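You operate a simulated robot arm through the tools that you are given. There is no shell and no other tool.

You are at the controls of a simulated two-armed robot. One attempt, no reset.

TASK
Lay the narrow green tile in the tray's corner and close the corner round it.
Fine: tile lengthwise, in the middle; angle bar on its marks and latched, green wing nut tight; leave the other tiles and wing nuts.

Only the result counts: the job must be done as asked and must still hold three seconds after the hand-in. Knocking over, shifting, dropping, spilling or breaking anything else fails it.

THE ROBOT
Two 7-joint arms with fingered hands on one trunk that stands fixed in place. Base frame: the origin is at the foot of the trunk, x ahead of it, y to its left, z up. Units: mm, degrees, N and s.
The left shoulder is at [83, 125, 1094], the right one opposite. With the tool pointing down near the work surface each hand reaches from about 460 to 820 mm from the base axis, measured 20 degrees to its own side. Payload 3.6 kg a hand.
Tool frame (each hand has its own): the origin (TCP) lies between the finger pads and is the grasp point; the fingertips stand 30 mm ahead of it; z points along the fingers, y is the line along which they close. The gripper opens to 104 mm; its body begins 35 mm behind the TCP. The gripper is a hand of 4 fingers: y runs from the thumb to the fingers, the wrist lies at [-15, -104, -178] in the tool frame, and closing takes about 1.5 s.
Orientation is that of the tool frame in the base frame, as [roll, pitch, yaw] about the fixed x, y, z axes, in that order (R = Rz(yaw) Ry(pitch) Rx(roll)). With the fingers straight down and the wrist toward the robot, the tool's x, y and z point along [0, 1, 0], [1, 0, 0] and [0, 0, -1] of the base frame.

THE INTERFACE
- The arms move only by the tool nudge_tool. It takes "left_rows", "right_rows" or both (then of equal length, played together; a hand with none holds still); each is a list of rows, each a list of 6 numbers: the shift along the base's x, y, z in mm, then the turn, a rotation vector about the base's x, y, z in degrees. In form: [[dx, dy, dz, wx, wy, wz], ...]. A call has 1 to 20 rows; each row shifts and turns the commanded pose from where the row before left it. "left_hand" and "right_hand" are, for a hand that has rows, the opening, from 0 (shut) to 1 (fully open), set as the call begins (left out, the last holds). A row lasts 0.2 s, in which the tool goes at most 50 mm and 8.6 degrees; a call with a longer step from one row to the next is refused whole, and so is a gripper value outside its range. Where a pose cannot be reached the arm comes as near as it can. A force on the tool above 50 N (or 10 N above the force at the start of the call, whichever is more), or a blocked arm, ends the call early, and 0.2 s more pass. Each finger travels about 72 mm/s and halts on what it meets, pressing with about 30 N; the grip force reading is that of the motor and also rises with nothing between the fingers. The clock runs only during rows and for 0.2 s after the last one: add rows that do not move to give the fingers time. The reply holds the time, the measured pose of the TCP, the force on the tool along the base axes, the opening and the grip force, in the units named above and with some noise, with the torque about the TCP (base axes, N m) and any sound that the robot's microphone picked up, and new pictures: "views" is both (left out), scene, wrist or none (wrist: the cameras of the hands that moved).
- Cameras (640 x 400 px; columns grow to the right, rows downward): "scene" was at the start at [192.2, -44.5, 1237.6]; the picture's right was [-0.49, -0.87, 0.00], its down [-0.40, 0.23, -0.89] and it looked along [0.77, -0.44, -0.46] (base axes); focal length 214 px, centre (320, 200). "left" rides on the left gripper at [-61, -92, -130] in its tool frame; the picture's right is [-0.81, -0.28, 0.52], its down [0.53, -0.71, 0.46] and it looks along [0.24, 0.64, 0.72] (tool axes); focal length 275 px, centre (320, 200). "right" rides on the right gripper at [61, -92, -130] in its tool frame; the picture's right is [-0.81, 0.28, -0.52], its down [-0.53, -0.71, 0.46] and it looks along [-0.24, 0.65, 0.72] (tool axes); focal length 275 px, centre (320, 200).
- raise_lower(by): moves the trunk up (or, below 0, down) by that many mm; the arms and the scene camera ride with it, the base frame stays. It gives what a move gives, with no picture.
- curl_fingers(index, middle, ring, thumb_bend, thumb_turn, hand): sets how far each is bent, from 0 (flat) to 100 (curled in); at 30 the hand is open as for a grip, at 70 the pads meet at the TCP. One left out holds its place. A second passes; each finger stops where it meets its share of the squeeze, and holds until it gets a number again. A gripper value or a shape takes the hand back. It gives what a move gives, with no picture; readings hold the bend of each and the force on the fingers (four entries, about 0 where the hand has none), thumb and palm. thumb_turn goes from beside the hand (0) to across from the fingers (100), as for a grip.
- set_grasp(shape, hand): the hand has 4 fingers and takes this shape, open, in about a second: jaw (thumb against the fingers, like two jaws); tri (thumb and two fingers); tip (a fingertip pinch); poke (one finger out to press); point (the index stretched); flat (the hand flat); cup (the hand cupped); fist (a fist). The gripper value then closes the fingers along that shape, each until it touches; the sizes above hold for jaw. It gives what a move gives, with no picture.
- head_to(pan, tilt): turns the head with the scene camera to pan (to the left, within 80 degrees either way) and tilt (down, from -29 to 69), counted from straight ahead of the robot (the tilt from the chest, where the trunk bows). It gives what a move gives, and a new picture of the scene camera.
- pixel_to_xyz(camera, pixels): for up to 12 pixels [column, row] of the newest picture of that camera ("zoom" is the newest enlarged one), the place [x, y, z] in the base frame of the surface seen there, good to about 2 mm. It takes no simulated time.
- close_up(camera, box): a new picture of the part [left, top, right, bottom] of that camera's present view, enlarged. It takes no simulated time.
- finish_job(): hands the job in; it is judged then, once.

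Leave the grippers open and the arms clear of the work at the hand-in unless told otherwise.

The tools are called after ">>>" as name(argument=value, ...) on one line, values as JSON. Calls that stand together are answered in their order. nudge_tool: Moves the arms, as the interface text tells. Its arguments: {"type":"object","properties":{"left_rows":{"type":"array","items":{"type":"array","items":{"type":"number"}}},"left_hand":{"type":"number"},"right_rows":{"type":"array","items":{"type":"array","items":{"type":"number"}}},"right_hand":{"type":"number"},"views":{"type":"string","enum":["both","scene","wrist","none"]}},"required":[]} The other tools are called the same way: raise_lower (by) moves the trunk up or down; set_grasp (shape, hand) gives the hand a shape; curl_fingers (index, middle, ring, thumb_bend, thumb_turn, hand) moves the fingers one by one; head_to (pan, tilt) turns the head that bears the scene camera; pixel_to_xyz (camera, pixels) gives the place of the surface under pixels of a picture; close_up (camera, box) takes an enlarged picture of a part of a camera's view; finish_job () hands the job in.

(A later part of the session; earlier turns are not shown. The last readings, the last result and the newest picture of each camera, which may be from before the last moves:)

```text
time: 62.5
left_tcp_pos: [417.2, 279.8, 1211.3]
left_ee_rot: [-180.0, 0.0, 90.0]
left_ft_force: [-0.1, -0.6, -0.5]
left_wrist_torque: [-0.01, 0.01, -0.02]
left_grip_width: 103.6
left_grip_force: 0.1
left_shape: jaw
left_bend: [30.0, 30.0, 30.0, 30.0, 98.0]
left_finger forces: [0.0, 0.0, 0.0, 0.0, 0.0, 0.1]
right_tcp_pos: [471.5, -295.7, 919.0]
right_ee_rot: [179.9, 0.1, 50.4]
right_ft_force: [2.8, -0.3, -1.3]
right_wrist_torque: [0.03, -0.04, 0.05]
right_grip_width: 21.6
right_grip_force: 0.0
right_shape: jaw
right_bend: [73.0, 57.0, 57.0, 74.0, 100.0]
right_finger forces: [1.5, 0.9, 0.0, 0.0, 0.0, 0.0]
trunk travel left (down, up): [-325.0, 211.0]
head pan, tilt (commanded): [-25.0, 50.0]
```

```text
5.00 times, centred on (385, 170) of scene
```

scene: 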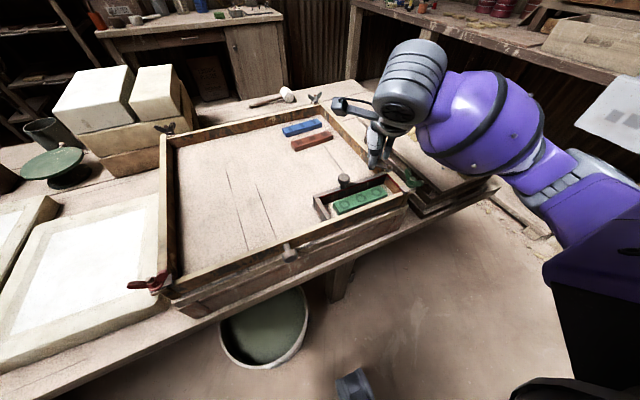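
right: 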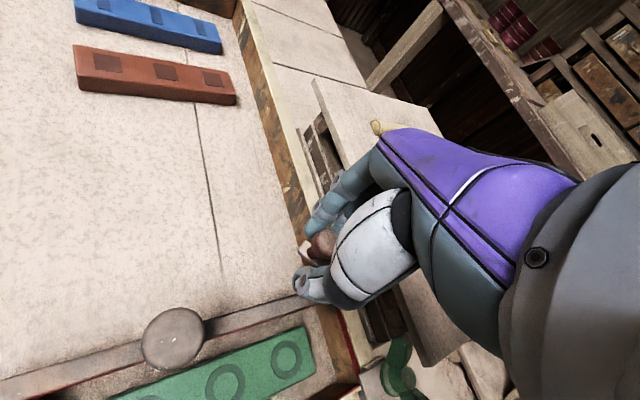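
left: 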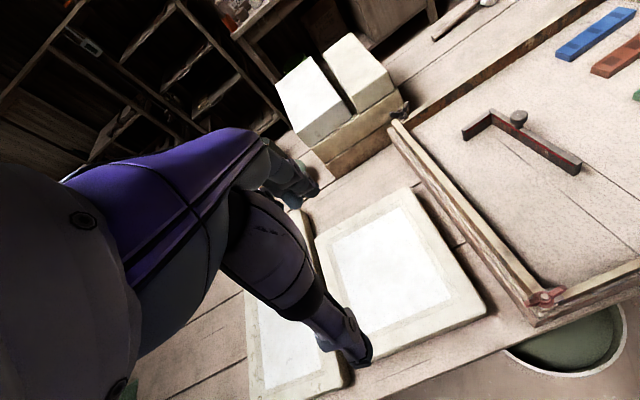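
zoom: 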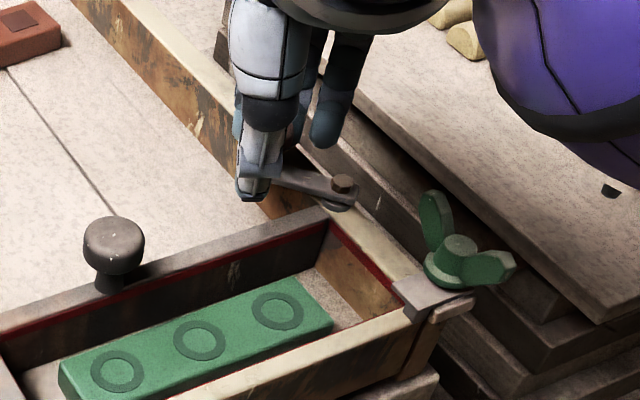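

The latch arm is swinging (≈45°, little force). I go on along the arc to ≈90°.

>>> nudge_tool(right_rows=[[-4.3, 3.6, 0, 0, 0, 0], [-4.9, 3.0, 0, 0, 0, 0], [-5.2, 2.1, 0, 0, 0, 0], [-5.5, 1.2, 0, 0, 0, 0], [-4, 0, 0, 0, 0, 0], [0, 0, 0, 0, 0, 0]])

>>> close_up(camera="right", box=[220, 160, 400, 380])

>>> close_up(camera="scene", box=[345, 130, 425, 210])

```text
time: 63.9
left_tcp_pos: [418.0, 280.1, 1211.6]
left_ee_rot: [180.0, 0.0, 90.1]
left_ft_force: [-0.2, -0.1, 0.2]
left_wrist_torque: [0.04, -0.01, -0.01]
left_grip_width: 103.8
left_grip_force: 0.0
left_shape: jaw
left_bend: [30.0, 30.0, 30.0, 30.0, 98.0]
left_finger forces: [0.0, 0.1, 0.0, 0.1, 0.0, 0.0]
right_tcp_pos: [445.9, -284.8, 919.1]
right_ee_rot: [179.9, 0.0, 50.4]
right_ft_force: [1.2, -0.7, -0.1]
right_wrist_torque: [0.01, -0.01, 0.04]
right_grip_width: 21.4
right_grip_force: 0.1
right_shape: jaw
right_bend: [73.0, 58.0, 57.0, 74.0, 100.0]
right_finger forces: [0.3, 0.4, 0.0, 0.0, 0.1, 0.1]
trunk travel left (down, up): [-325.0, 211.0]
head pan, tilt (commanded): [-25.0, 50.0]
```

scene: 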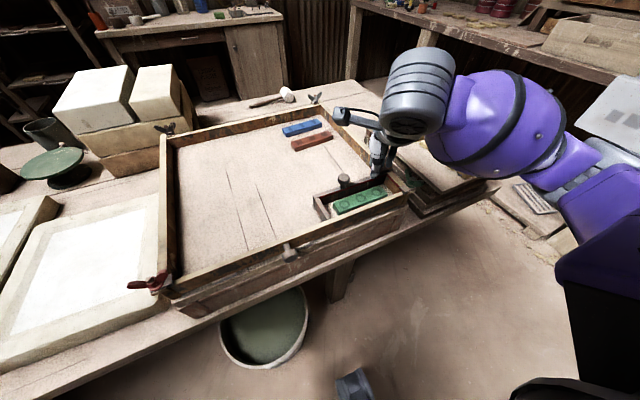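
right: 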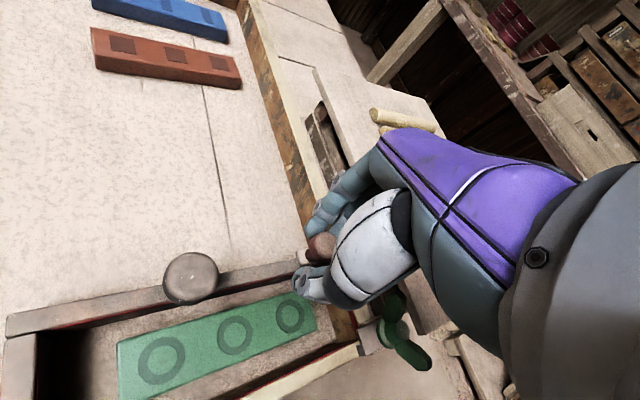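

```text
1.82 times, centred on (310, 270) of right
```

zoom: 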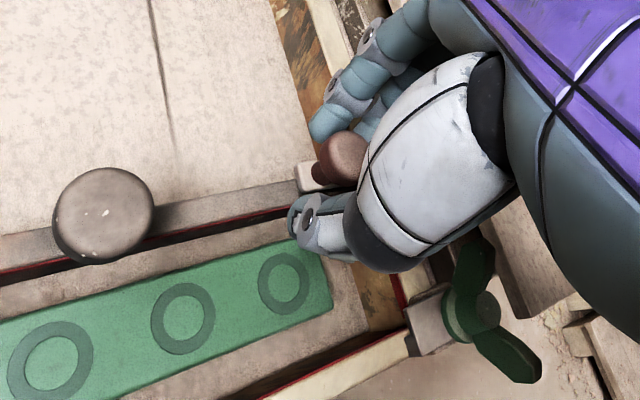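

```text
5.00 times, centred on (385, 170) of scene
```

zoom: 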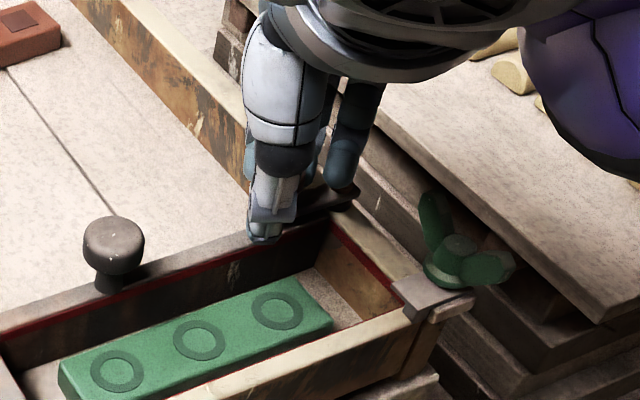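

The arm lies nearly over the bar end. I open the hand and lift a little to see the latch angle.

>>> nudge_tool(right_rows=[[0, 0, 0, 0, 0, 0], [0, 0, 0, 0, 0, 0], [0, 0, 0, 0, 0, 0], [0, 0, 10, 0, 0, 0], [0, 0, 20, 0, 0, 0], [0, 0, 30, 0, 0, 0], [20, 0, 30, 0, 0, 0], [30, 0, 20, 0, 0, 0], [0, 0, 0, 0, 0, 0]], right_hand=0.6)

>>> close_up(camera="scene", box=[345, 130, 425, 210])

>>> close_up(camera="right", box=[160, 240, 340, 400])

```text
time: 65.9
left_tcp_pos: [417.3, 278.6, 1211.3]
left_ee_rot: [-180.0, 0.0, 90.1]
left_ft_force: [-0.2, -0.9, 0.0]
left_wrist_torque: [0.03, 0.02, -0.02]
left_grip_width: 103.7
left_grip_force: 0.0
left_shape: jaw
left_bend: [30.0, 30.0, 30.0, 30.0, 98.0]
left_finger forces: [0.0, 0.0, 0.0, 0.1, 0.1, 0.1]
right_tcp_pos: [496.7, -284.9, 1027.3]
right_ee_rot: [179.9, 0.1, 50.4]
right_ft_force: [0.4, 0.3, 0.3]
right_wrist_torque: [0.02, -0.01, 0.02]
right_grip_width: 62.2
right_grip_force: 0.1
right_shape: jaw
right_bend: [29.0, 41.0, 37.0, 65.0, 100.0]
right_finger forces: [0.0, 0.1, 0.0, 0.0, 0.0, 0.0]
trunk travel left (down, up): [-325.0, 211.0]
head pan, tilt (commanded): [-25.0, 50.0]
```

scene: 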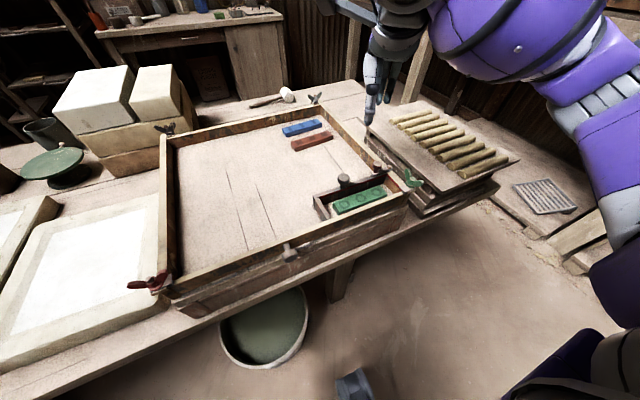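
right: 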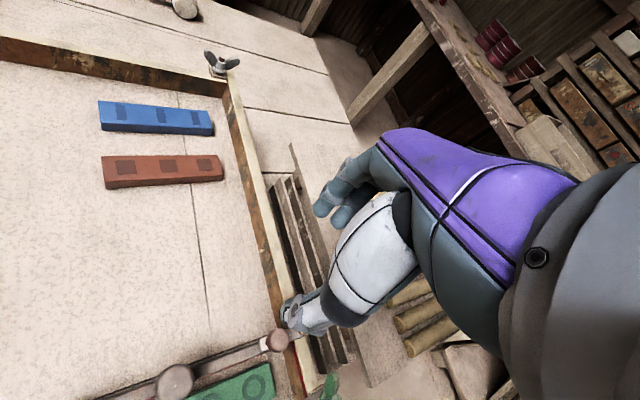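

```text
5.00 times, centred on (385, 170) of scene
```

zoom: 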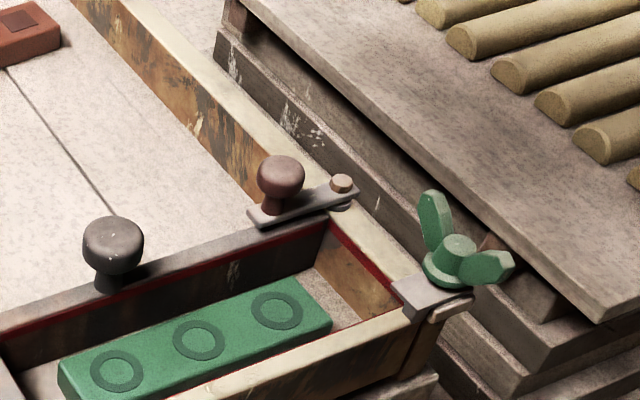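

```text
2.50 times, centred on (250, 320) of right
```

zoom: 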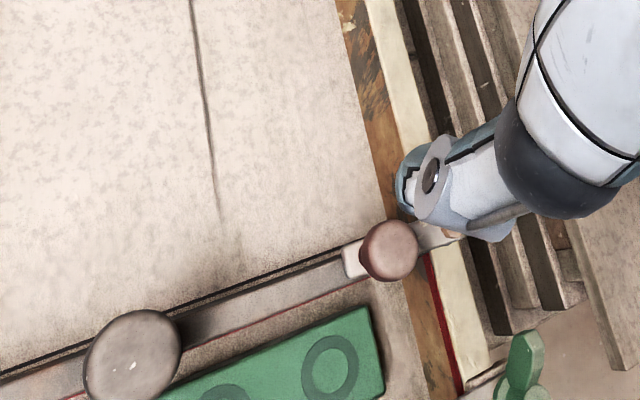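

The latch arm lies over the bar's end. I measure pivot, knob and arm end to get its angle.

>>> close_up(camera="scene", box=[370, 150, 420, 190])

>>> pixel_to_xyz(camera="zoom", pixels=[[210, 130], [200, 75], [330, 130], [335, 105], [345, 150], [260, 165], [150, 215], [180, 205], [300, 170], [290, 150], [200, 110], [170, 225]])

```text
10.00 times, centred on (395, 170) of scene
```

zoom: 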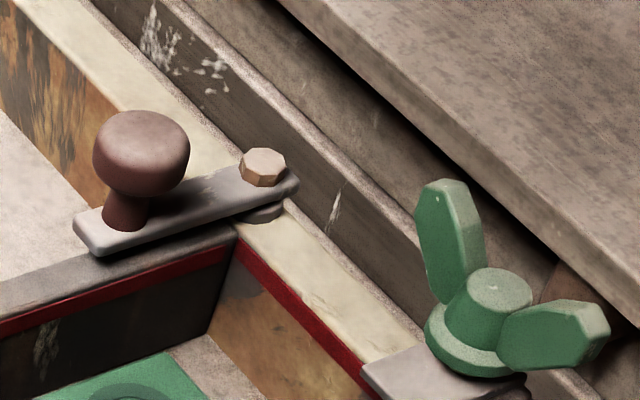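

```text
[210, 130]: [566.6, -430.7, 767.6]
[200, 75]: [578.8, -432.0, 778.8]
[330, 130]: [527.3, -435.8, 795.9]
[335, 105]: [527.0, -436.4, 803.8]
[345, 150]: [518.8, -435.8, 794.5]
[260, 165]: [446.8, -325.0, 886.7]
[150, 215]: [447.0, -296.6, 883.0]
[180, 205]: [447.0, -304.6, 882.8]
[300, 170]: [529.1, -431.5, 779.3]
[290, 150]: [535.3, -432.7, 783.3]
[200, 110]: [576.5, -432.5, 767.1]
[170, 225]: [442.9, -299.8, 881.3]
```

The latch arm points exactly along +y at x≈447, over the bar's end (442–452). Now the green wing nut. I look at it closely and compare with the red and dark ones.

>>> close_up(camera="scene", box=[395, 160, 435, 195])

>>> pixel_to_xyz(camera="zoom", pixels=[[90, 60], [110, 35], [75, 110], [160, 135], [140, 160], [190, 155], [240, 165], [280, 170], [150, 215], [110, 215], [100, 250], [60, 240]])

>>> close_up(camera="scene", box=[115, 255, 195, 310])

>>> pixel_to_xyz(camera="zoom", pixels=[[130, 240], [250, 235], [270, 190], [330, 195], [310, 160], [260, 260], [280, 230], [330, 230], [180, 245], [345, 180], [370, 210], [250, 280]])

>>> close_up(camera="scene", box=[295, 85, 335, 115])

>>> pixel_to_xyz(camera="zoom", pixels=[[300, 150], [260, 130], [370, 130], [310, 120], [310, 180], [310, 210], [315, 230]])

```text
11.43 times, centred on (415, 178) of scene
```

zoom: 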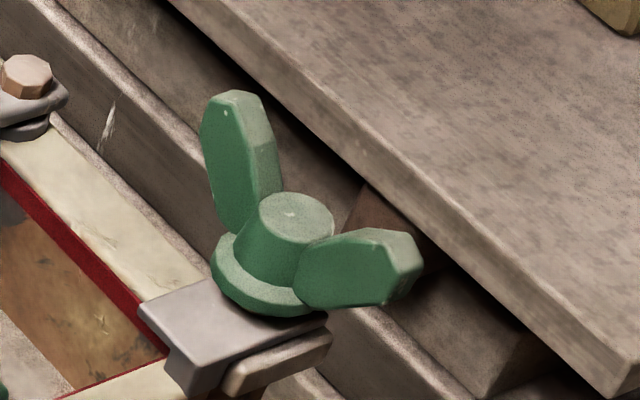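

```text
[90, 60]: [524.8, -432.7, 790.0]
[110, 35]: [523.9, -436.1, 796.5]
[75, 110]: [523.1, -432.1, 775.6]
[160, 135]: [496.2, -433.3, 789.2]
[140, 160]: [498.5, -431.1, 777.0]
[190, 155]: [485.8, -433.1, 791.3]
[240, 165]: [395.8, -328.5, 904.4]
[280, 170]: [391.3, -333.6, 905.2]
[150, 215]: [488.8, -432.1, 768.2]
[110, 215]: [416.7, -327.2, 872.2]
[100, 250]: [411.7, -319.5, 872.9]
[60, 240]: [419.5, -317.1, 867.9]
```

```text
7.27 times, centred on (155, 282) of scene
```

zoom: 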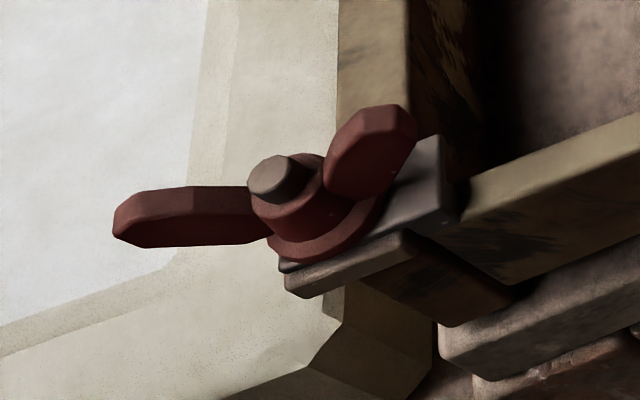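

```text
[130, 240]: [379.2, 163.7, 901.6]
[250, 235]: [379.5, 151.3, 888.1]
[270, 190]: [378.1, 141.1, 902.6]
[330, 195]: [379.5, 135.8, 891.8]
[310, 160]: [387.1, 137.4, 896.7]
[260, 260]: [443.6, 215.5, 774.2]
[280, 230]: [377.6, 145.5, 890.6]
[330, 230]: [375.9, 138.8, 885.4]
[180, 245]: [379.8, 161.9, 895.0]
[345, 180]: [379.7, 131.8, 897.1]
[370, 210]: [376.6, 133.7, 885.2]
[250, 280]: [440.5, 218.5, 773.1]
```

```text
13.33 times, centred on (315, 100) of scene
```

zoom: 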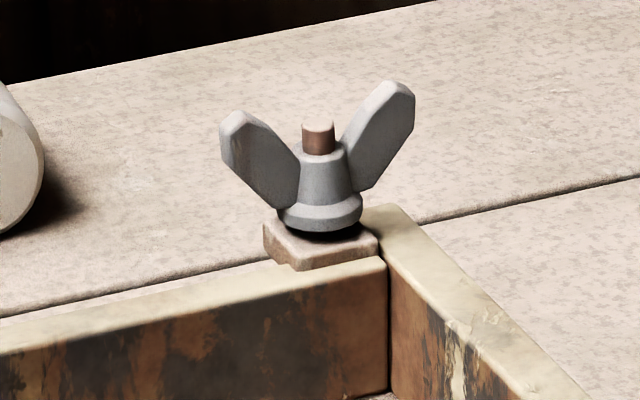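

```text
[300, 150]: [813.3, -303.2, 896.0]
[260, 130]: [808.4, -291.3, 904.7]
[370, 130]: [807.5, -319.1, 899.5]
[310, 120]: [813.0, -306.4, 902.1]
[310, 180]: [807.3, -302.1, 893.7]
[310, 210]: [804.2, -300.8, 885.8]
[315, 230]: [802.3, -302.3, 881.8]
```

The red and grey nuts' hubs are at z≈896 with ~6 mm of bolt showing, while the green hub top is ≈903 with no bolt showing: it is loose and must be turned clockwise. I plan to push a wing round with one outstretched finger. I move over it at a safe height with yaw 90, and take the "poke" shape.

>>> nudge_tool(right_rows=[[-12, -5, 5, 0, 0, 5], [-16, -7, 0, 0, 0, 7], [-16, -7, 0, 0, 0, 7], [-16, -7, 0, 0, 0, 7], [-16, -7, 0, 0, 0, 7], [-16, -7, 0, 0, 0, 7], [0, 0, 0, 0, 0, 0]], views="none")

>>> set_grasp(hand="right", shape="poke")

>>> nudge_tool(right_rows=[[0, 0, 0, 0, 0, 0]])

>>> close_up(camera="scene", box=[350, 60, 490, 200])

>>> close_up(camera="right", box=[220, 120, 420, 400])

```text
time: 67.5
left_tcp_pos: [417.5, 279.2, 1212.3]
left_ee_rot: [-179.9, 0.0, 90.1]
left_ft_force: [-0.1, 0.6, 0.2]
left_wrist_torque: [0.02, -0.01, 0.0]
left_grip_width: 103.7
left_grip_force: 0.0
left_shape: jaw
left_bend: [30.0, 30.0, 30.0, 30.0, 98.0]
left_finger forces: [0.0, 0.0, 0.0, 0.1, 0.0, 0.0]
right_tcp_pos: [403.7, -326.1, 1033.6]
right_ee_rot: [-180.0, 0.1, 90.6]
right_ft_force: [-1.1, 0.2, 0.4]
right_wrist_torque: [0.03, 0.0, -0.01]
right_grip_width: 62.2
right_grip_force: 0.0
right_shape: jaw
right_bend: [29.0, 41.0, 37.0, 65.0, 100.0]
right_finger forces: [0.0, 0.1, 0.1, 0.0, 0.1, 0.0]
trunk travel left (down, up): [-325.0, 211.0]
head pan, tilt (commanded): [-25.0, 50.0]
```

```text
time: 68.4
left_tcp_pos: [418.3, 278.7, 1211.0]
left_ee_rot: [180.0, 0.1, 90.0]
left_ft_force: [-0.1, -0.5, -0.9]
left_wrist_torque: [0.01, 0.0, 0.03]
left_grip_width: 103.8
left_grip_force: 0.0
left_shape: jaw
left_bend: [30.0, 30.0, 30.0, 30.0, 98.0]
left_finger forces: [0.0, 0.1, 0.0, 0.0, 0.1, 0.0]
right_tcp_pos: [404.1, -327.1, 1034.9]
right_ee_rot: [179.9, 0.1, 90.4]
right_ft_force: [0.0, -0.1, 0.1]
right_wrist_torque: [0.0, 0.05, 0.0]
right_grip_width: 0.0
right_grip_force: 0.0
right_shape: poke
right_bend: [70.0, 70.0, 99.0, 100.0, 100.0]
right_finger forces: [0.0, 0.0, 0.0, 0.0, 0.0, 0.1]
trunk travel left (down, up): [-325.0, 211.0]
head pan, tilt (commanded): [-25.0, 50.0]
```

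```text
time: 68.8
left_tcp_pos: [417.1, 279.0, 1210.5]
left_ee_rot: [180.0, 0.0, 90.1]
left_ft_force: [-0.1, -0.5, 0.8]
left_wrist_torque: [-0.02, 0.01, -0.03]
left_grip_width: 103.6
left_grip_force: 0.0
left_shape: jaw
left_bend: [30.0, 30.0, 30.0, 30.0, 98.0]
left_finger forces: [0.0, 0.1, 0.0, 0.0, 0.1, 0.0]
right_tcp_pos: [403.3, -325.7, 1033.4]
right_ee_rot: [180.0, 0.1, 90.4]
right_ft_force: [0.2, 0.5, 0.3]
right_wrist_torque: [-0.01, -0.03, 0.04]
right_grip_width: 0.0
right_grip_force: 0.2
right_shape: poke
right_bend: [70.0, 70.0, 99.0, 100.0, 100.0]
right_finger forces: [0.1, 0.0, 0.1, 0.0, 0.1, 0.0]
trunk travel left (down, up): [-325.0, 211.0]
head pan, tilt (commanded): [-25.0, 50.0]
```

scene: 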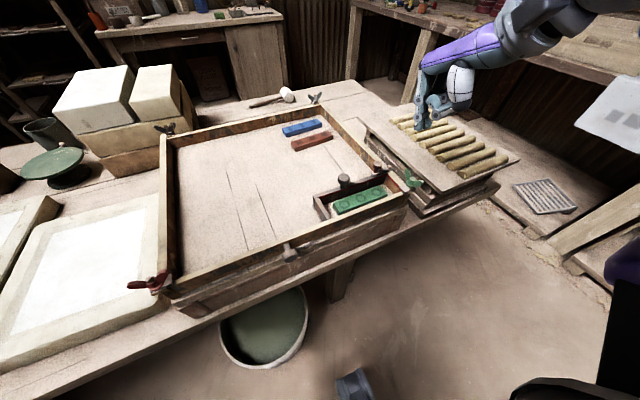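
right: 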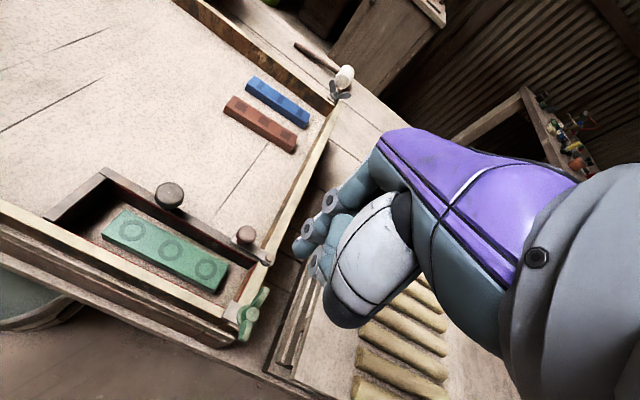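

```text
2.86 times, centred on (420, 130) of scene
```

zoom: 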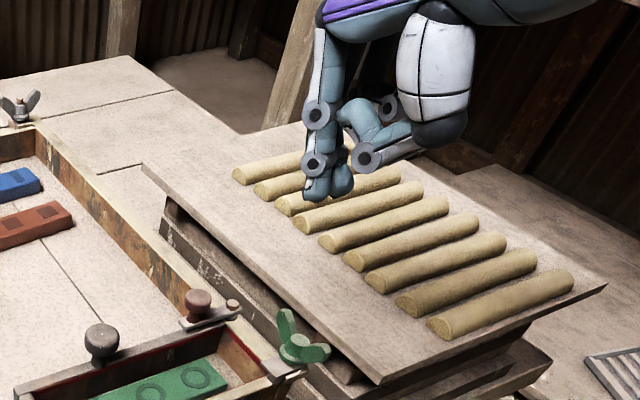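

```text
1.43 times, centred on (320, 260) of right
```

zoom: 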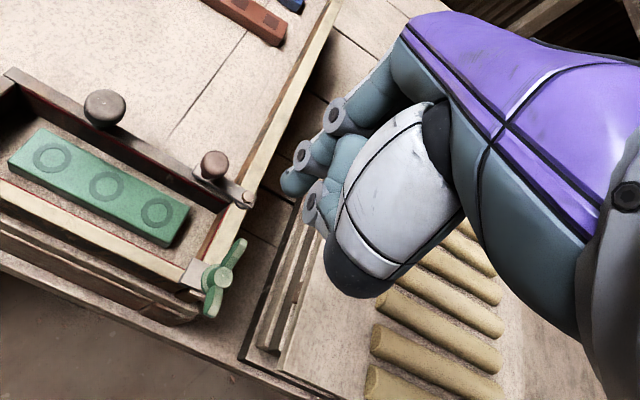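

In "poke" both index and middle stay out. I curl the middle too, leaving only the index finger down.

>>> curl_fingers(hand="right", index=66, middle=100, ring=100, thumb_bend=100, thumb_turn=100)

>>> close_up(camera="scene", box=[390, 60, 490, 150])

>>> close_up(camera="right", box=[260, 150, 420, 330])

```text
time: 69.8
left_tcp_pos: [417.3, 279.8, 1210.8]
left_ee_rot: [-179.9, 0.0, 90.0]
left_ft_force: [0.2, -0.7, 0.6]
left_wrist_torque: [-0.01, 0.0, 0.01]
left_grip_width: 103.7
left_grip_force: 0.0
left_shape: jaw
left_bend: [30.0, 30.0, 30.0, 30.0, 98.0]
left_finger forces: [0.0, 0.0, 0.0, 0.0, 0.0, 0.0]
right_tcp_pos: [404.0, -325.3, 1034.4]
right_ee_rot: [179.9, 0.1, 90.4]
right_ft_force: [-0.2, -0.5, 0.7]
right_wrist_torque: [-0.03, -0.05, 0.04]
right_grip_width: 22.9
right_grip_force: 0.1
right_shape: fingers
right_bend: [36.0, 100.0, 100.0, 100.0, 100.0]
right_finger forces: [0.0, 0.0, 0.0, 0.0, 0.0, 0.1]
trunk travel left (down, up): [-325.0, 211.0]
head pan, tilt (commanded): [-25.0, 50.0]
```

```text
4.44 times, centred on (440, 105) of scene
```

zoom: 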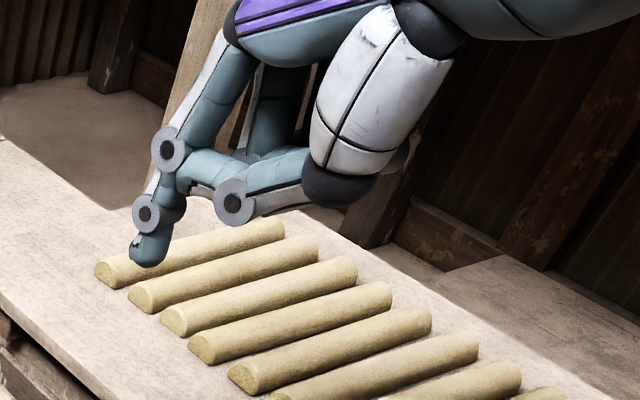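

```text
2.22 times, centred on (340, 240) of right
```

zoom: 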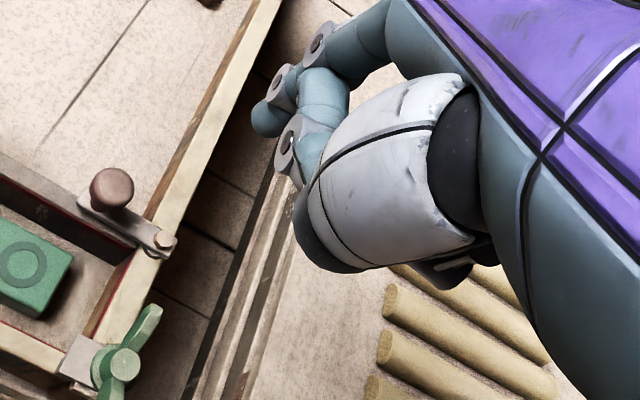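

The curled thumb blocks the index (bend 36 instead of 66). I move the thumb to the side of the hand, then bend the index again.

>>> curl_fingers(hand="right", index=30, thumb_bend=20, thumb_turn=0)

>>> curl_fingers(hand="right", index=62)

>>> close_up(camera="scene", box=[390, 40, 490, 150])

>>> close_up(camera="right", box=[240, 130, 440, 330])

```text
time: 70.8
left_tcp_pos: [418.2, 277.8, 1211.0]
left_ee_rot: [180.0, 0.0, 90.2]
left_ft_force: [-0.1, 0.9, -0.2]
left_wrist_torque: [0.02, 0.01, -0.01]
left_grip_width: 103.5
left_grip_force: 0.1
left_shape: jaw
left_bend: [30.0, 30.0, 30.0, 30.0, 98.0]
left_finger forces: [0.0, 0.1, 0.1, 0.0, 0.1, 0.0]
right_tcp_pos: [404.3, -325.0, 1034.7]
right_ee_rot: [179.9, 0.2, 90.5]
right_ft_force: [-0.5, -0.9, -0.1]
right_wrist_torque: [-0.02, 0.0, 0.01]
right_grip_width: 148.9
right_grip_force: 0.0
right_shape: fingers
right_bend: [30.0, 100.0, 100.0, 20.0, 0.0]
right_finger forces: [0.0, 0.1, 0.0, 0.0, 0.0, 0.0]
trunk travel left (down, up): [-325.0, 211.0]
head pan, tilt (commanded): [-25.0, 50.0]
```

```text
time: 71.8
left_tcp_pos: [417.2, 279.3, 1211.8]
left_ee_rot: [180.0, -0.1, 90.1]
left_ft_force: [-0.8, -0.6, -0.4]
left_wrist_torque: [-0.01, 0.03, 0.05]
left_grip_width: 103.8
left_grip_force: 0.1
left_shape: jaw
left_bend: [30.0, 30.0, 30.0, 30.0, 98.0]
left_finger forces: [0.0, 0.0, 0.0, 0.0, 0.0, 0.0]
right_tcp_pos: [403.9, -325.5, 1034.3]
right_ee_rot: [179.9, 0.1, 90.4]
right_ft_force: [-0.1, -0.3, -0.1]
right_wrist_torque: [0.0, -0.01, -0.01]
right_grip_width: 131.4
right_grip_force: 0.0
right_shape: fingers
right_bend: [62.0, 100.0, 100.0, 20.0, 0.0]
right_finger forces: [0.0, 0.1, 0.0, 0.0, 0.0, 0.0]
trunk travel left (down, up): [-325.0, 211.0]
head pan, tilt (commanded): [-25.0, 50.0]
```

```text
3.64 times, centred on (440, 95) of scene
```

zoom: 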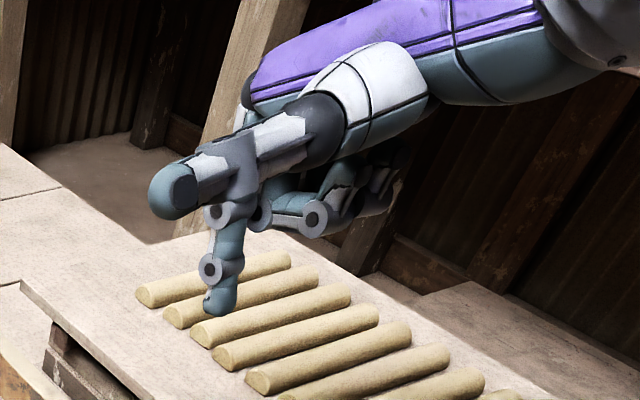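

```text
2.00 times, centred on (340, 230) of right
```

zoom: 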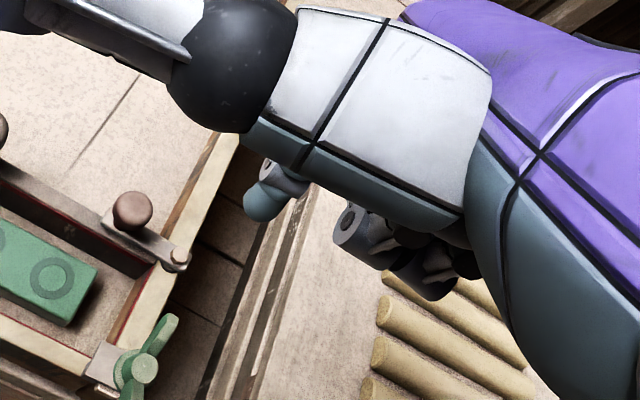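

Only the index points down now. I measure the index tip, its knuckle, the thumb and the curled fingers.

>>> close_up(camera="scene", box=[420, 80, 480, 140])

>>> pixel_to_xyz(camera="zoom", pixels=[[128, 255], [135, 270], [120, 225], [130, 180], [60, 110], [85, 130], [40, 100], [190, 165], [230, 150], [280, 130], [160, 160], [140, 235]])

```text
6.67 times, centred on (450, 110) of scene
```

zoom: 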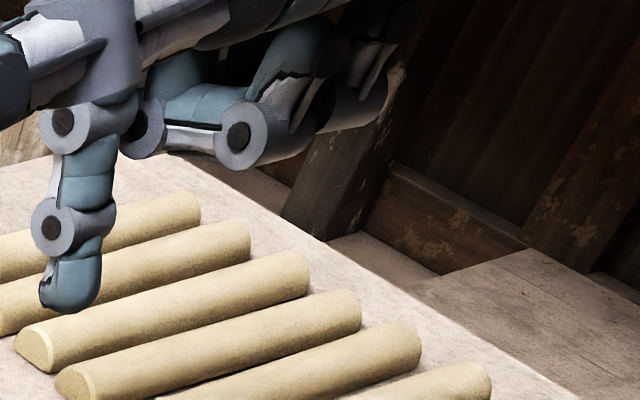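

```text
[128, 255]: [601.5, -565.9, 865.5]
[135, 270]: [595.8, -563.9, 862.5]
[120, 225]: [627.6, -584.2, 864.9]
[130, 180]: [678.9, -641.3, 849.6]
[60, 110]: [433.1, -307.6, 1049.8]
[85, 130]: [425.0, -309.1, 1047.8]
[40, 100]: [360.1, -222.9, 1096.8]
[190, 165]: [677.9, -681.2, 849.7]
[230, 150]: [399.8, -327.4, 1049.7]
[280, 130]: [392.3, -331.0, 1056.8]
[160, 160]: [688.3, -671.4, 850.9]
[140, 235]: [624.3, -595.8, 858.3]
```

>>> pixel_to_xyz(camera="zoom", pixels=[[70, 305], [55, 295], [90, 290], [75, 260], [55, 230], [85, 165], [65, 125], [240, 160], [140, 150], [170, 110], [20, 110], [90, 75]])

>>> pixel_to_xyz(camera="scene", pixels=[[417, 95], [421, 98], [427, 92], [435, 80], [450, 85]])

```text
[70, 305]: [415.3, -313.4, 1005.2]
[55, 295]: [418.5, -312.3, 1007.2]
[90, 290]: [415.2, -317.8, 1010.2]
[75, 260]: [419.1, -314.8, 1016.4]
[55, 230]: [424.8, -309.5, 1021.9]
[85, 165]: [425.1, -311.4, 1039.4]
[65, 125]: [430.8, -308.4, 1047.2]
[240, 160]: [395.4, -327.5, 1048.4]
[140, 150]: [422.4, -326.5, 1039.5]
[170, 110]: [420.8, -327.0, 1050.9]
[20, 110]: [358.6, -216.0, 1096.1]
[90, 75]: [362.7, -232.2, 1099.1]
```

```text
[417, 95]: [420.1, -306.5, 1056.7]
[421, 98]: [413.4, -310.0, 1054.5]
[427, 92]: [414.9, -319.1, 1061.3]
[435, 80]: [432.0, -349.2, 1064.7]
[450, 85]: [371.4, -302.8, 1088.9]
```

Index tip is ≈(+16,+8) mm in x,y and 31 mm below the TCP; everything else is at least 35 mm above the tip. Now I measure the wings of the green nut precisely.

>>> close_up(camera="scene", box=[395, 160, 435, 195])

>>> pixel_to_xyz(camera="zoom", pixels=[[235, 98], [215, 110], [265, 110], [230, 150], [225, 200], [290, 213], [265, 245], [320, 220], [350, 265], [400, 250], [415, 265], [390, 290]])

>>> pixel_to_xyz(camera="zoom", pixels=[[375, 235], [330, 280], [250, 290], [225, 260], [290, 300], [180, 310], [280, 150], [270, 190], [420, 280], [340, 240], [300, 310], [250, 320]])

>>> close_up(camera="right", box=[200, 270, 300, 360])

```text
11.43 times, centred on (415, 178) of scene
```

zoom: 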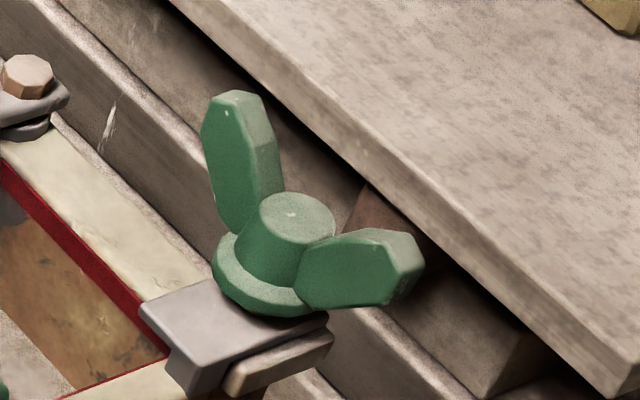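

```text
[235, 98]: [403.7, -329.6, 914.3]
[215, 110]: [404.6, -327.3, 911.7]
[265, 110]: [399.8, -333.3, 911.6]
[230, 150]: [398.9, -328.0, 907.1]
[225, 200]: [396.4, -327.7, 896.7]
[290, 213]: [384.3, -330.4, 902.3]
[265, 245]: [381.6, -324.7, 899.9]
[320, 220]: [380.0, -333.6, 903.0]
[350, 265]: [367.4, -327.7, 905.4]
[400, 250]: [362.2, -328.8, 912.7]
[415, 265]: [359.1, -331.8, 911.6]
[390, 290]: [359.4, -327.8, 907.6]
```

```text
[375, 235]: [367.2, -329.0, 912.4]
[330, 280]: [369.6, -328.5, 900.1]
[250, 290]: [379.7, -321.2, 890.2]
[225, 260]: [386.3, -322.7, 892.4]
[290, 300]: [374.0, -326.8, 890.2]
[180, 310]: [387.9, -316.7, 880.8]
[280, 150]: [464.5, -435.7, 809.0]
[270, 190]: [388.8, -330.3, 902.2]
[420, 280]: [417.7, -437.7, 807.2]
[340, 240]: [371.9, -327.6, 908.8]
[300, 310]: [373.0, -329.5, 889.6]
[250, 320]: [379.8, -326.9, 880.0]
```

```text
4.44 times, centred on (250, 315) of right
```

zoom: 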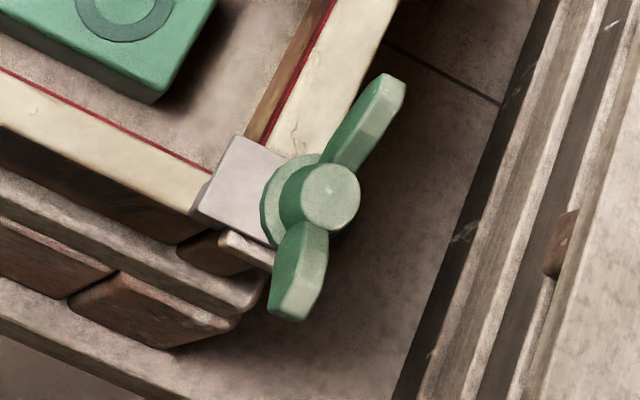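

Nut axis ≈ (382,-329.5), wings along x with tips at x≈404 and 360, z up to 914. I bring the index down on the +y side of the +x wing: first to a height of ≈30 mm above and verify.

>>> nudge_tool(right_rows=[[-7, 1, -15, 0, 0, 0], [-7, 1, -20, 0, 0, 0], [-7, 1, -20, 0, 0, 0], [-7, 2, -17, 0, 0, 0], [0, 0, 0, 0, 0, 0]])

>>> close_up(camera="scene", box=[380, 110, 450, 200])

>>> close_up(camera="right", box=[220, 180, 380, 340])

```text
time: 73.0
left_tcp_pos: [417.1, 278.1, 1211.2]
left_ee_rot: [-180.0, 0.1, 90.2]
left_ft_force: [-0.1, -0.2, 1.0]
left_wrist_torque: [0.01, 0.01, 0.0]
left_grip_width: 103.7
left_grip_force: 0.1
left_shape: jaw
left_bend: [30.0, 30.0, 30.0, 30.0, 98.0]
left_finger forces: [0.1, 0.0, 0.0, 0.0, 0.0, 0.1]
right_tcp_pos: [377.6, -319.5, 962.0]
right_ee_rot: [-179.9, 0.0, 90.4]
right_ft_force: [0.5, 0.2, 0.6]
right_wrist_torque: [-0.01, 0.0, 0.02]
right_grip_width: 131.1
right_grip_force: 0.0
right_shape: fingers
right_bend: [62.0, 100.0, 100.0, 20.0, 0.0]
right_finger forces: [0.1, 0.1, 0.0, 0.0, 0.1, 0.0]
trunk travel left (down, up): [-325.0, 211.0]
head pan, tilt (commanded): [-25.0, 50.0]
```

scene: 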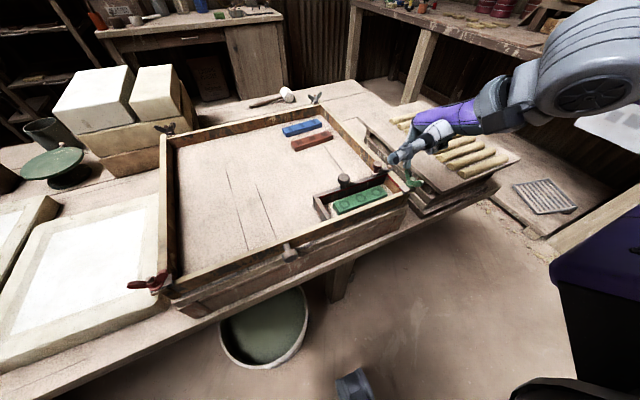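
right: 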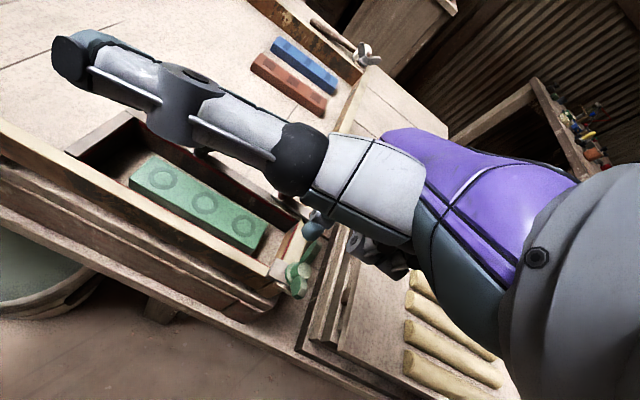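

```text
4.44 times, centred on (415, 155) of scene
```

zoom: 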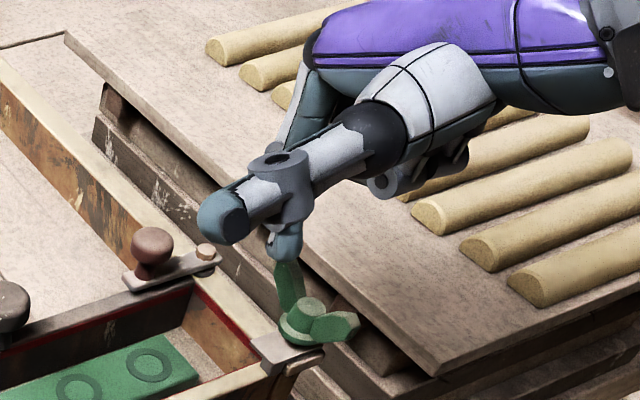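

```text
2.50 times, centred on (300, 260) of right
```

zoom: 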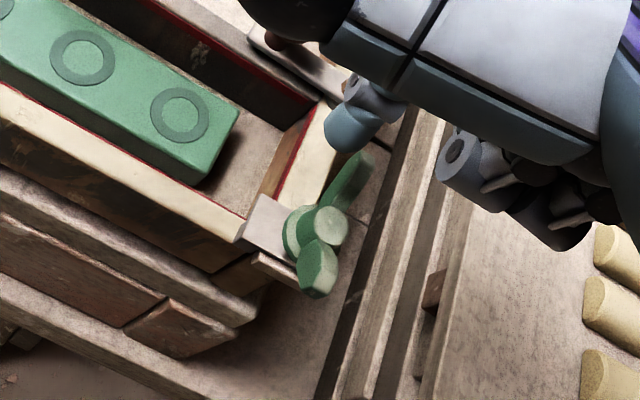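

The thumb sticks out to the left; I check its height against the latch knob and bar knob, and the index tip's position.

>>> pixel_to_xyz(camera="scene", pixels=[[392, 159], [390, 163], [395, 165], [398, 160], [408, 158], [405, 150], [420, 150], [407, 166], [409, 167], [411, 163], [405, 165], [408, 162]])

>>> pixel_to_xyz(camera="right", pixels=[[310, 232], [305, 228], [316, 232], [312, 239], [320, 240], [298, 270], [100, 50], [70, 60], [180, 100], [290, 160], [300, 285], [295, 255]])

```text
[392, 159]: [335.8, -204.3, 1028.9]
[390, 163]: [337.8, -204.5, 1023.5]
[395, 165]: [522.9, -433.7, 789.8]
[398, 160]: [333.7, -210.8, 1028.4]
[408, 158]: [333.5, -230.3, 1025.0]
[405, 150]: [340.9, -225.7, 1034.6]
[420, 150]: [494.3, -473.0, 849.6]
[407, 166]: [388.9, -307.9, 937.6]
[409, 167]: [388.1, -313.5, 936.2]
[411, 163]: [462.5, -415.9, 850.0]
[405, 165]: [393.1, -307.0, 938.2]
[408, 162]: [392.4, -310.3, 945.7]
```

```text
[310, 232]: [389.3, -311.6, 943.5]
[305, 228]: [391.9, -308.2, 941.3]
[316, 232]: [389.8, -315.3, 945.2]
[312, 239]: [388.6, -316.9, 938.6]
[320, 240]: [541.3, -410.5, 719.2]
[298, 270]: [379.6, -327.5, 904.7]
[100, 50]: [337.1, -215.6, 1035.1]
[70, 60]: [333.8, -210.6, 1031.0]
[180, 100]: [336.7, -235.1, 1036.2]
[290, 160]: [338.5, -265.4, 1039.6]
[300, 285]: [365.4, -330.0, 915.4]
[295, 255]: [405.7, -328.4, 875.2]
```

Tip centre ≈ (394,-312.5), lowest ≈ 30 mm under the TCP; the thumb is high outside the tray. I descend 36 mm beside the wing.

>>> nudge_tool(right_rows=[[0, 0, -12, 0, 0, 0], [0, 0, -12, 0, 0, 0], [0, 0, -12, 0, 0, 0], [0, 0, 0, 0, 0, 0]])

>>> close_up(camera="scene", box=[380, 130, 450, 210])

>>> close_up(camera="right", box=[220, 180, 380, 340])

```text
time: 74.0
left_tcp_pos: [416.6, 278.9, 1211.1]
left_ee_rot: [-179.9, 0.0, 90.1]
left_ft_force: [-0.3, -0.5, -0.4]
left_wrist_torque: [-0.02, -0.02, 0.01]
left_grip_width: 103.5
left_grip_force: 0.0
left_shape: jaw
left_bend: [30.0, 30.0, 30.0, 30.0, 98.0]
left_finger forces: [0.0, 0.0, 0.0, 0.0, 0.0, 0.0]
right_tcp_pos: [380.4, -323.0, 926.7]
right_ee_rot: [-179.9, 0.0, 90.4]
right_ft_force: [0.1, 0.2, -0.4]
right_wrist_torque: [-0.04, -0.01, 0.0]
right_grip_width: 131.2
right_grip_force: 0.0
right_shape: fingers
right_bend: [62.0, 100.0, 100.0, 20.0, 0.0]
right_finger forces: [0.0, 0.0, 0.0, 0.0, 0.1, 0.0]
right hand out of reach, approached as far as the arm can: row 1
trunk travel left (down, up): [-325.0, 211.0]
head pan, tilt (commanded): [-25.0, 50.0]
```

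scene: 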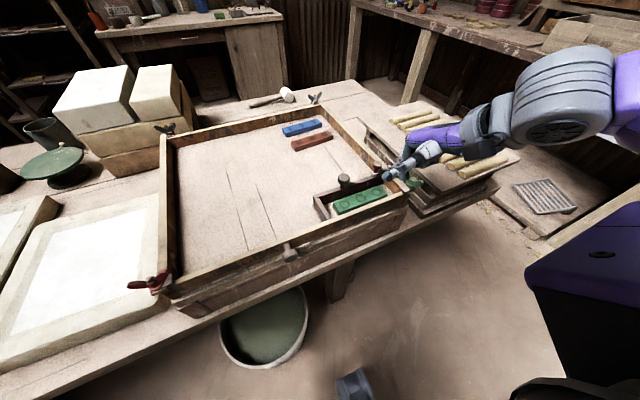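
right: 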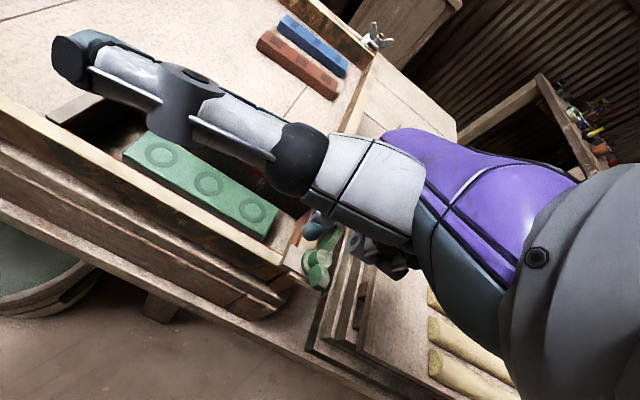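

```text
5.00 times, centred on (415, 170) of scene
```

zoom: 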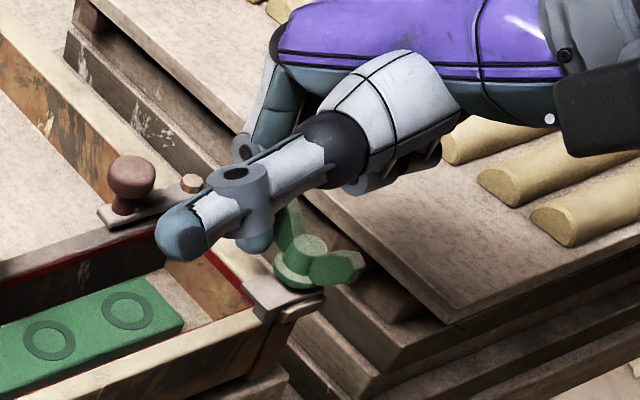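

```text
2.50 times, centred on (300, 260) of right
```

zoom: 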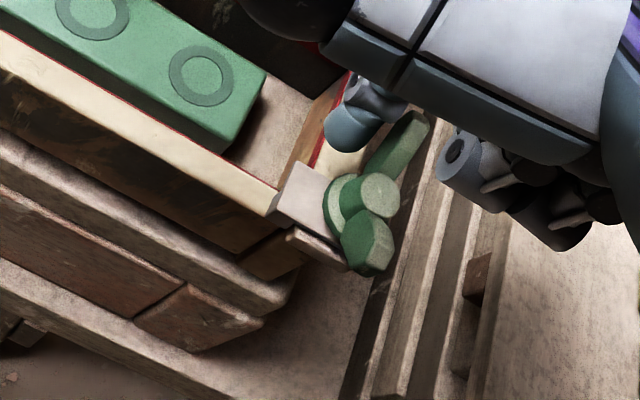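

The arm is at its near reach limit there with yaw 90. I go back up and turn the hand to yaw ≈150 (wrist to the right), which leaves more reach.

>>> nudge_tool(right_rows=[[0, 0, 20, 0, 0, 0], [0, 0, 25, 0, 0, 0], [2, -1.5, 0, 0, 0, 7.5], [2, -1.5, 0, 0, 0, 7.5], [2, -1.5, 0, 0, 0, 7.5], [2, -1.5, 0, 0, 0, 7.5], [2, -1.5, 0, 0, 0, 7.5], [1, -1, 0, 0, 0, 7.5], [1, -1, 0, 0, 0, 7.5], [1, -1, 0, 0, 0, 7.5], [0, 0, 0, 0, 0, 0]])

>>> close_up(camera="scene", box=[370, 100, 460, 210])

```text
time: 76.4
left_tcp_pos: [416.0, 278.0, 1211.7]
left_ee_rot: [-180.0, 0.0, 90.1]
left_ft_force: [0.5, -0.1, -0.8]
left_wrist_torque: [0.03, 0.01, -0.02]
left_grip_width: 104.0
left_grip_force: 0.0
left_shape: jaw
left_bend: [30.0, 30.0, 30.0, 30.0, 98.0]
left_finger forces: [0.0, 0.0, 0.1, 0.1, 0.1, 0.0]
right_tcp_pos: [392.1, -333.7, 971.9]
right_ee_rot: [179.9, 0.0, 150.4]
right_ft_force: [0.6, 0.0, -0.2]
right_wrist_torque: [0.01, 0.0, -0.01]
right_grip_width: 131.1
right_grip_force: 0.1
right_shape: fingers
right_bend: [62.0, 100.0, 100.0, 20.0, 0.0]
right_finger forces: [0.0, 0.0, 0.0, 0.0, 0.0, 0.0]
trunk travel left (down, up): [-325.0, 211.0]
head pan, tilt (commanded): [-25.0, 50.0]
```

scene: 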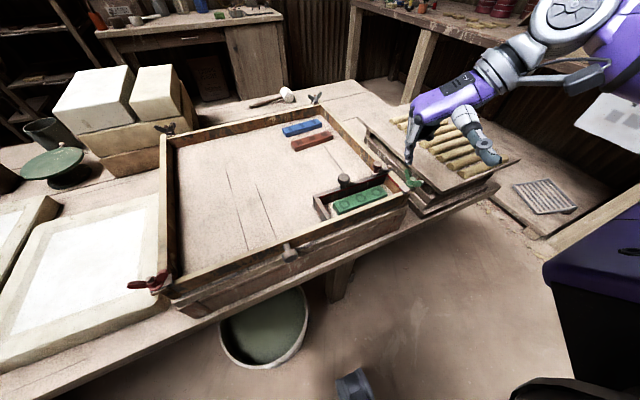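
right: 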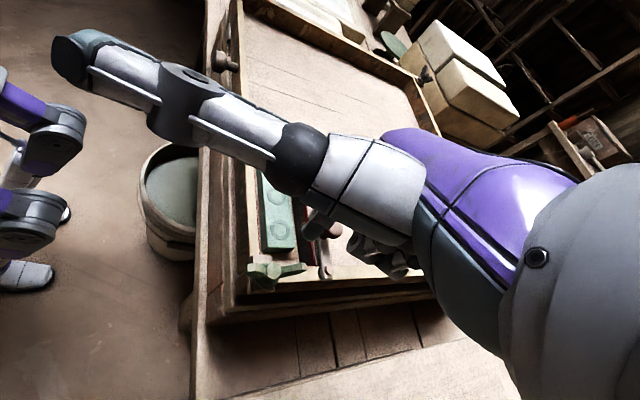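

```text
3.64 times, centred on (415, 155) of scene
```

zoom: 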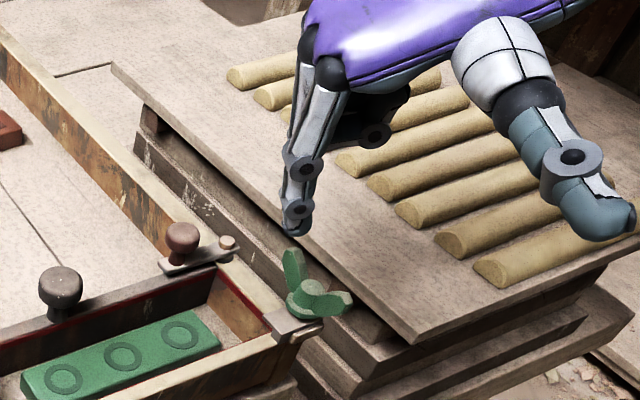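

Yaw 150 reached. I measure the index tip again in this pose.

>>> close_up(camera="scene", box=[395, 135, 435, 190])

>>> pixel_to_xyz(camera="zoom", pixels=[[220, 200], [215, 185], [230, 205], [235, 190], [210, 195], [225, 170], [215, 145], [240, 180], [200, 200], [222, 210]])

>>> pixel_to_xyz(camera="right", pixels=[[315, 232], [310, 228], [320, 232], [313, 238], [318, 225], [306, 232], [275, 270], [255, 270], [300, 268], [325, 235]])

```text
7.27 times, centred on (415, 162) of scene
```

zoom: 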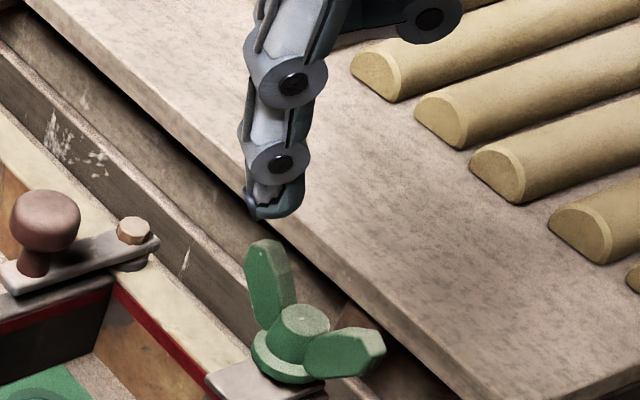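

```text
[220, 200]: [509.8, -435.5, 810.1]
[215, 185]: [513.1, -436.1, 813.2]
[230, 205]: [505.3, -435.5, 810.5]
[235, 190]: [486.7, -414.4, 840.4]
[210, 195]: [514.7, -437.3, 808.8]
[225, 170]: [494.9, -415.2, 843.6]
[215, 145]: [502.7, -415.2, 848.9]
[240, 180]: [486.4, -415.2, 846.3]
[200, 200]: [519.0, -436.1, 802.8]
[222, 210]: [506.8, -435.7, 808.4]
```

```text
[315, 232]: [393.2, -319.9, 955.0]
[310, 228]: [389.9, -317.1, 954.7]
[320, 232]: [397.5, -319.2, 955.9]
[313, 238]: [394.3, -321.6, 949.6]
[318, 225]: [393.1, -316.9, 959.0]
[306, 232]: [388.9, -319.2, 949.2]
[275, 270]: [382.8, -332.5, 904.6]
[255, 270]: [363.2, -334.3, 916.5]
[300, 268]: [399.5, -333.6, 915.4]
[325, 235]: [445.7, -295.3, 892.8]
```

>>> pixel_to_xyz(camera="zoom", pixels=[[275, 205], [265, 190], [285, 212], [295, 200], [255, 205], [280, 165], [300, 180], [270, 214], [290, 85], [265, 150]])

```text
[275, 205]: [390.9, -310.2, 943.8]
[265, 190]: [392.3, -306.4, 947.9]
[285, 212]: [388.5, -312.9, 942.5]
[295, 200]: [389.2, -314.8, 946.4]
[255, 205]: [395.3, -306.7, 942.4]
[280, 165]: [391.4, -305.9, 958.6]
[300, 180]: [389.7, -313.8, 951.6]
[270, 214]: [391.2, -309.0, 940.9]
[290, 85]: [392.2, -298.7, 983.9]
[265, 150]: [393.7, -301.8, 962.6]
```

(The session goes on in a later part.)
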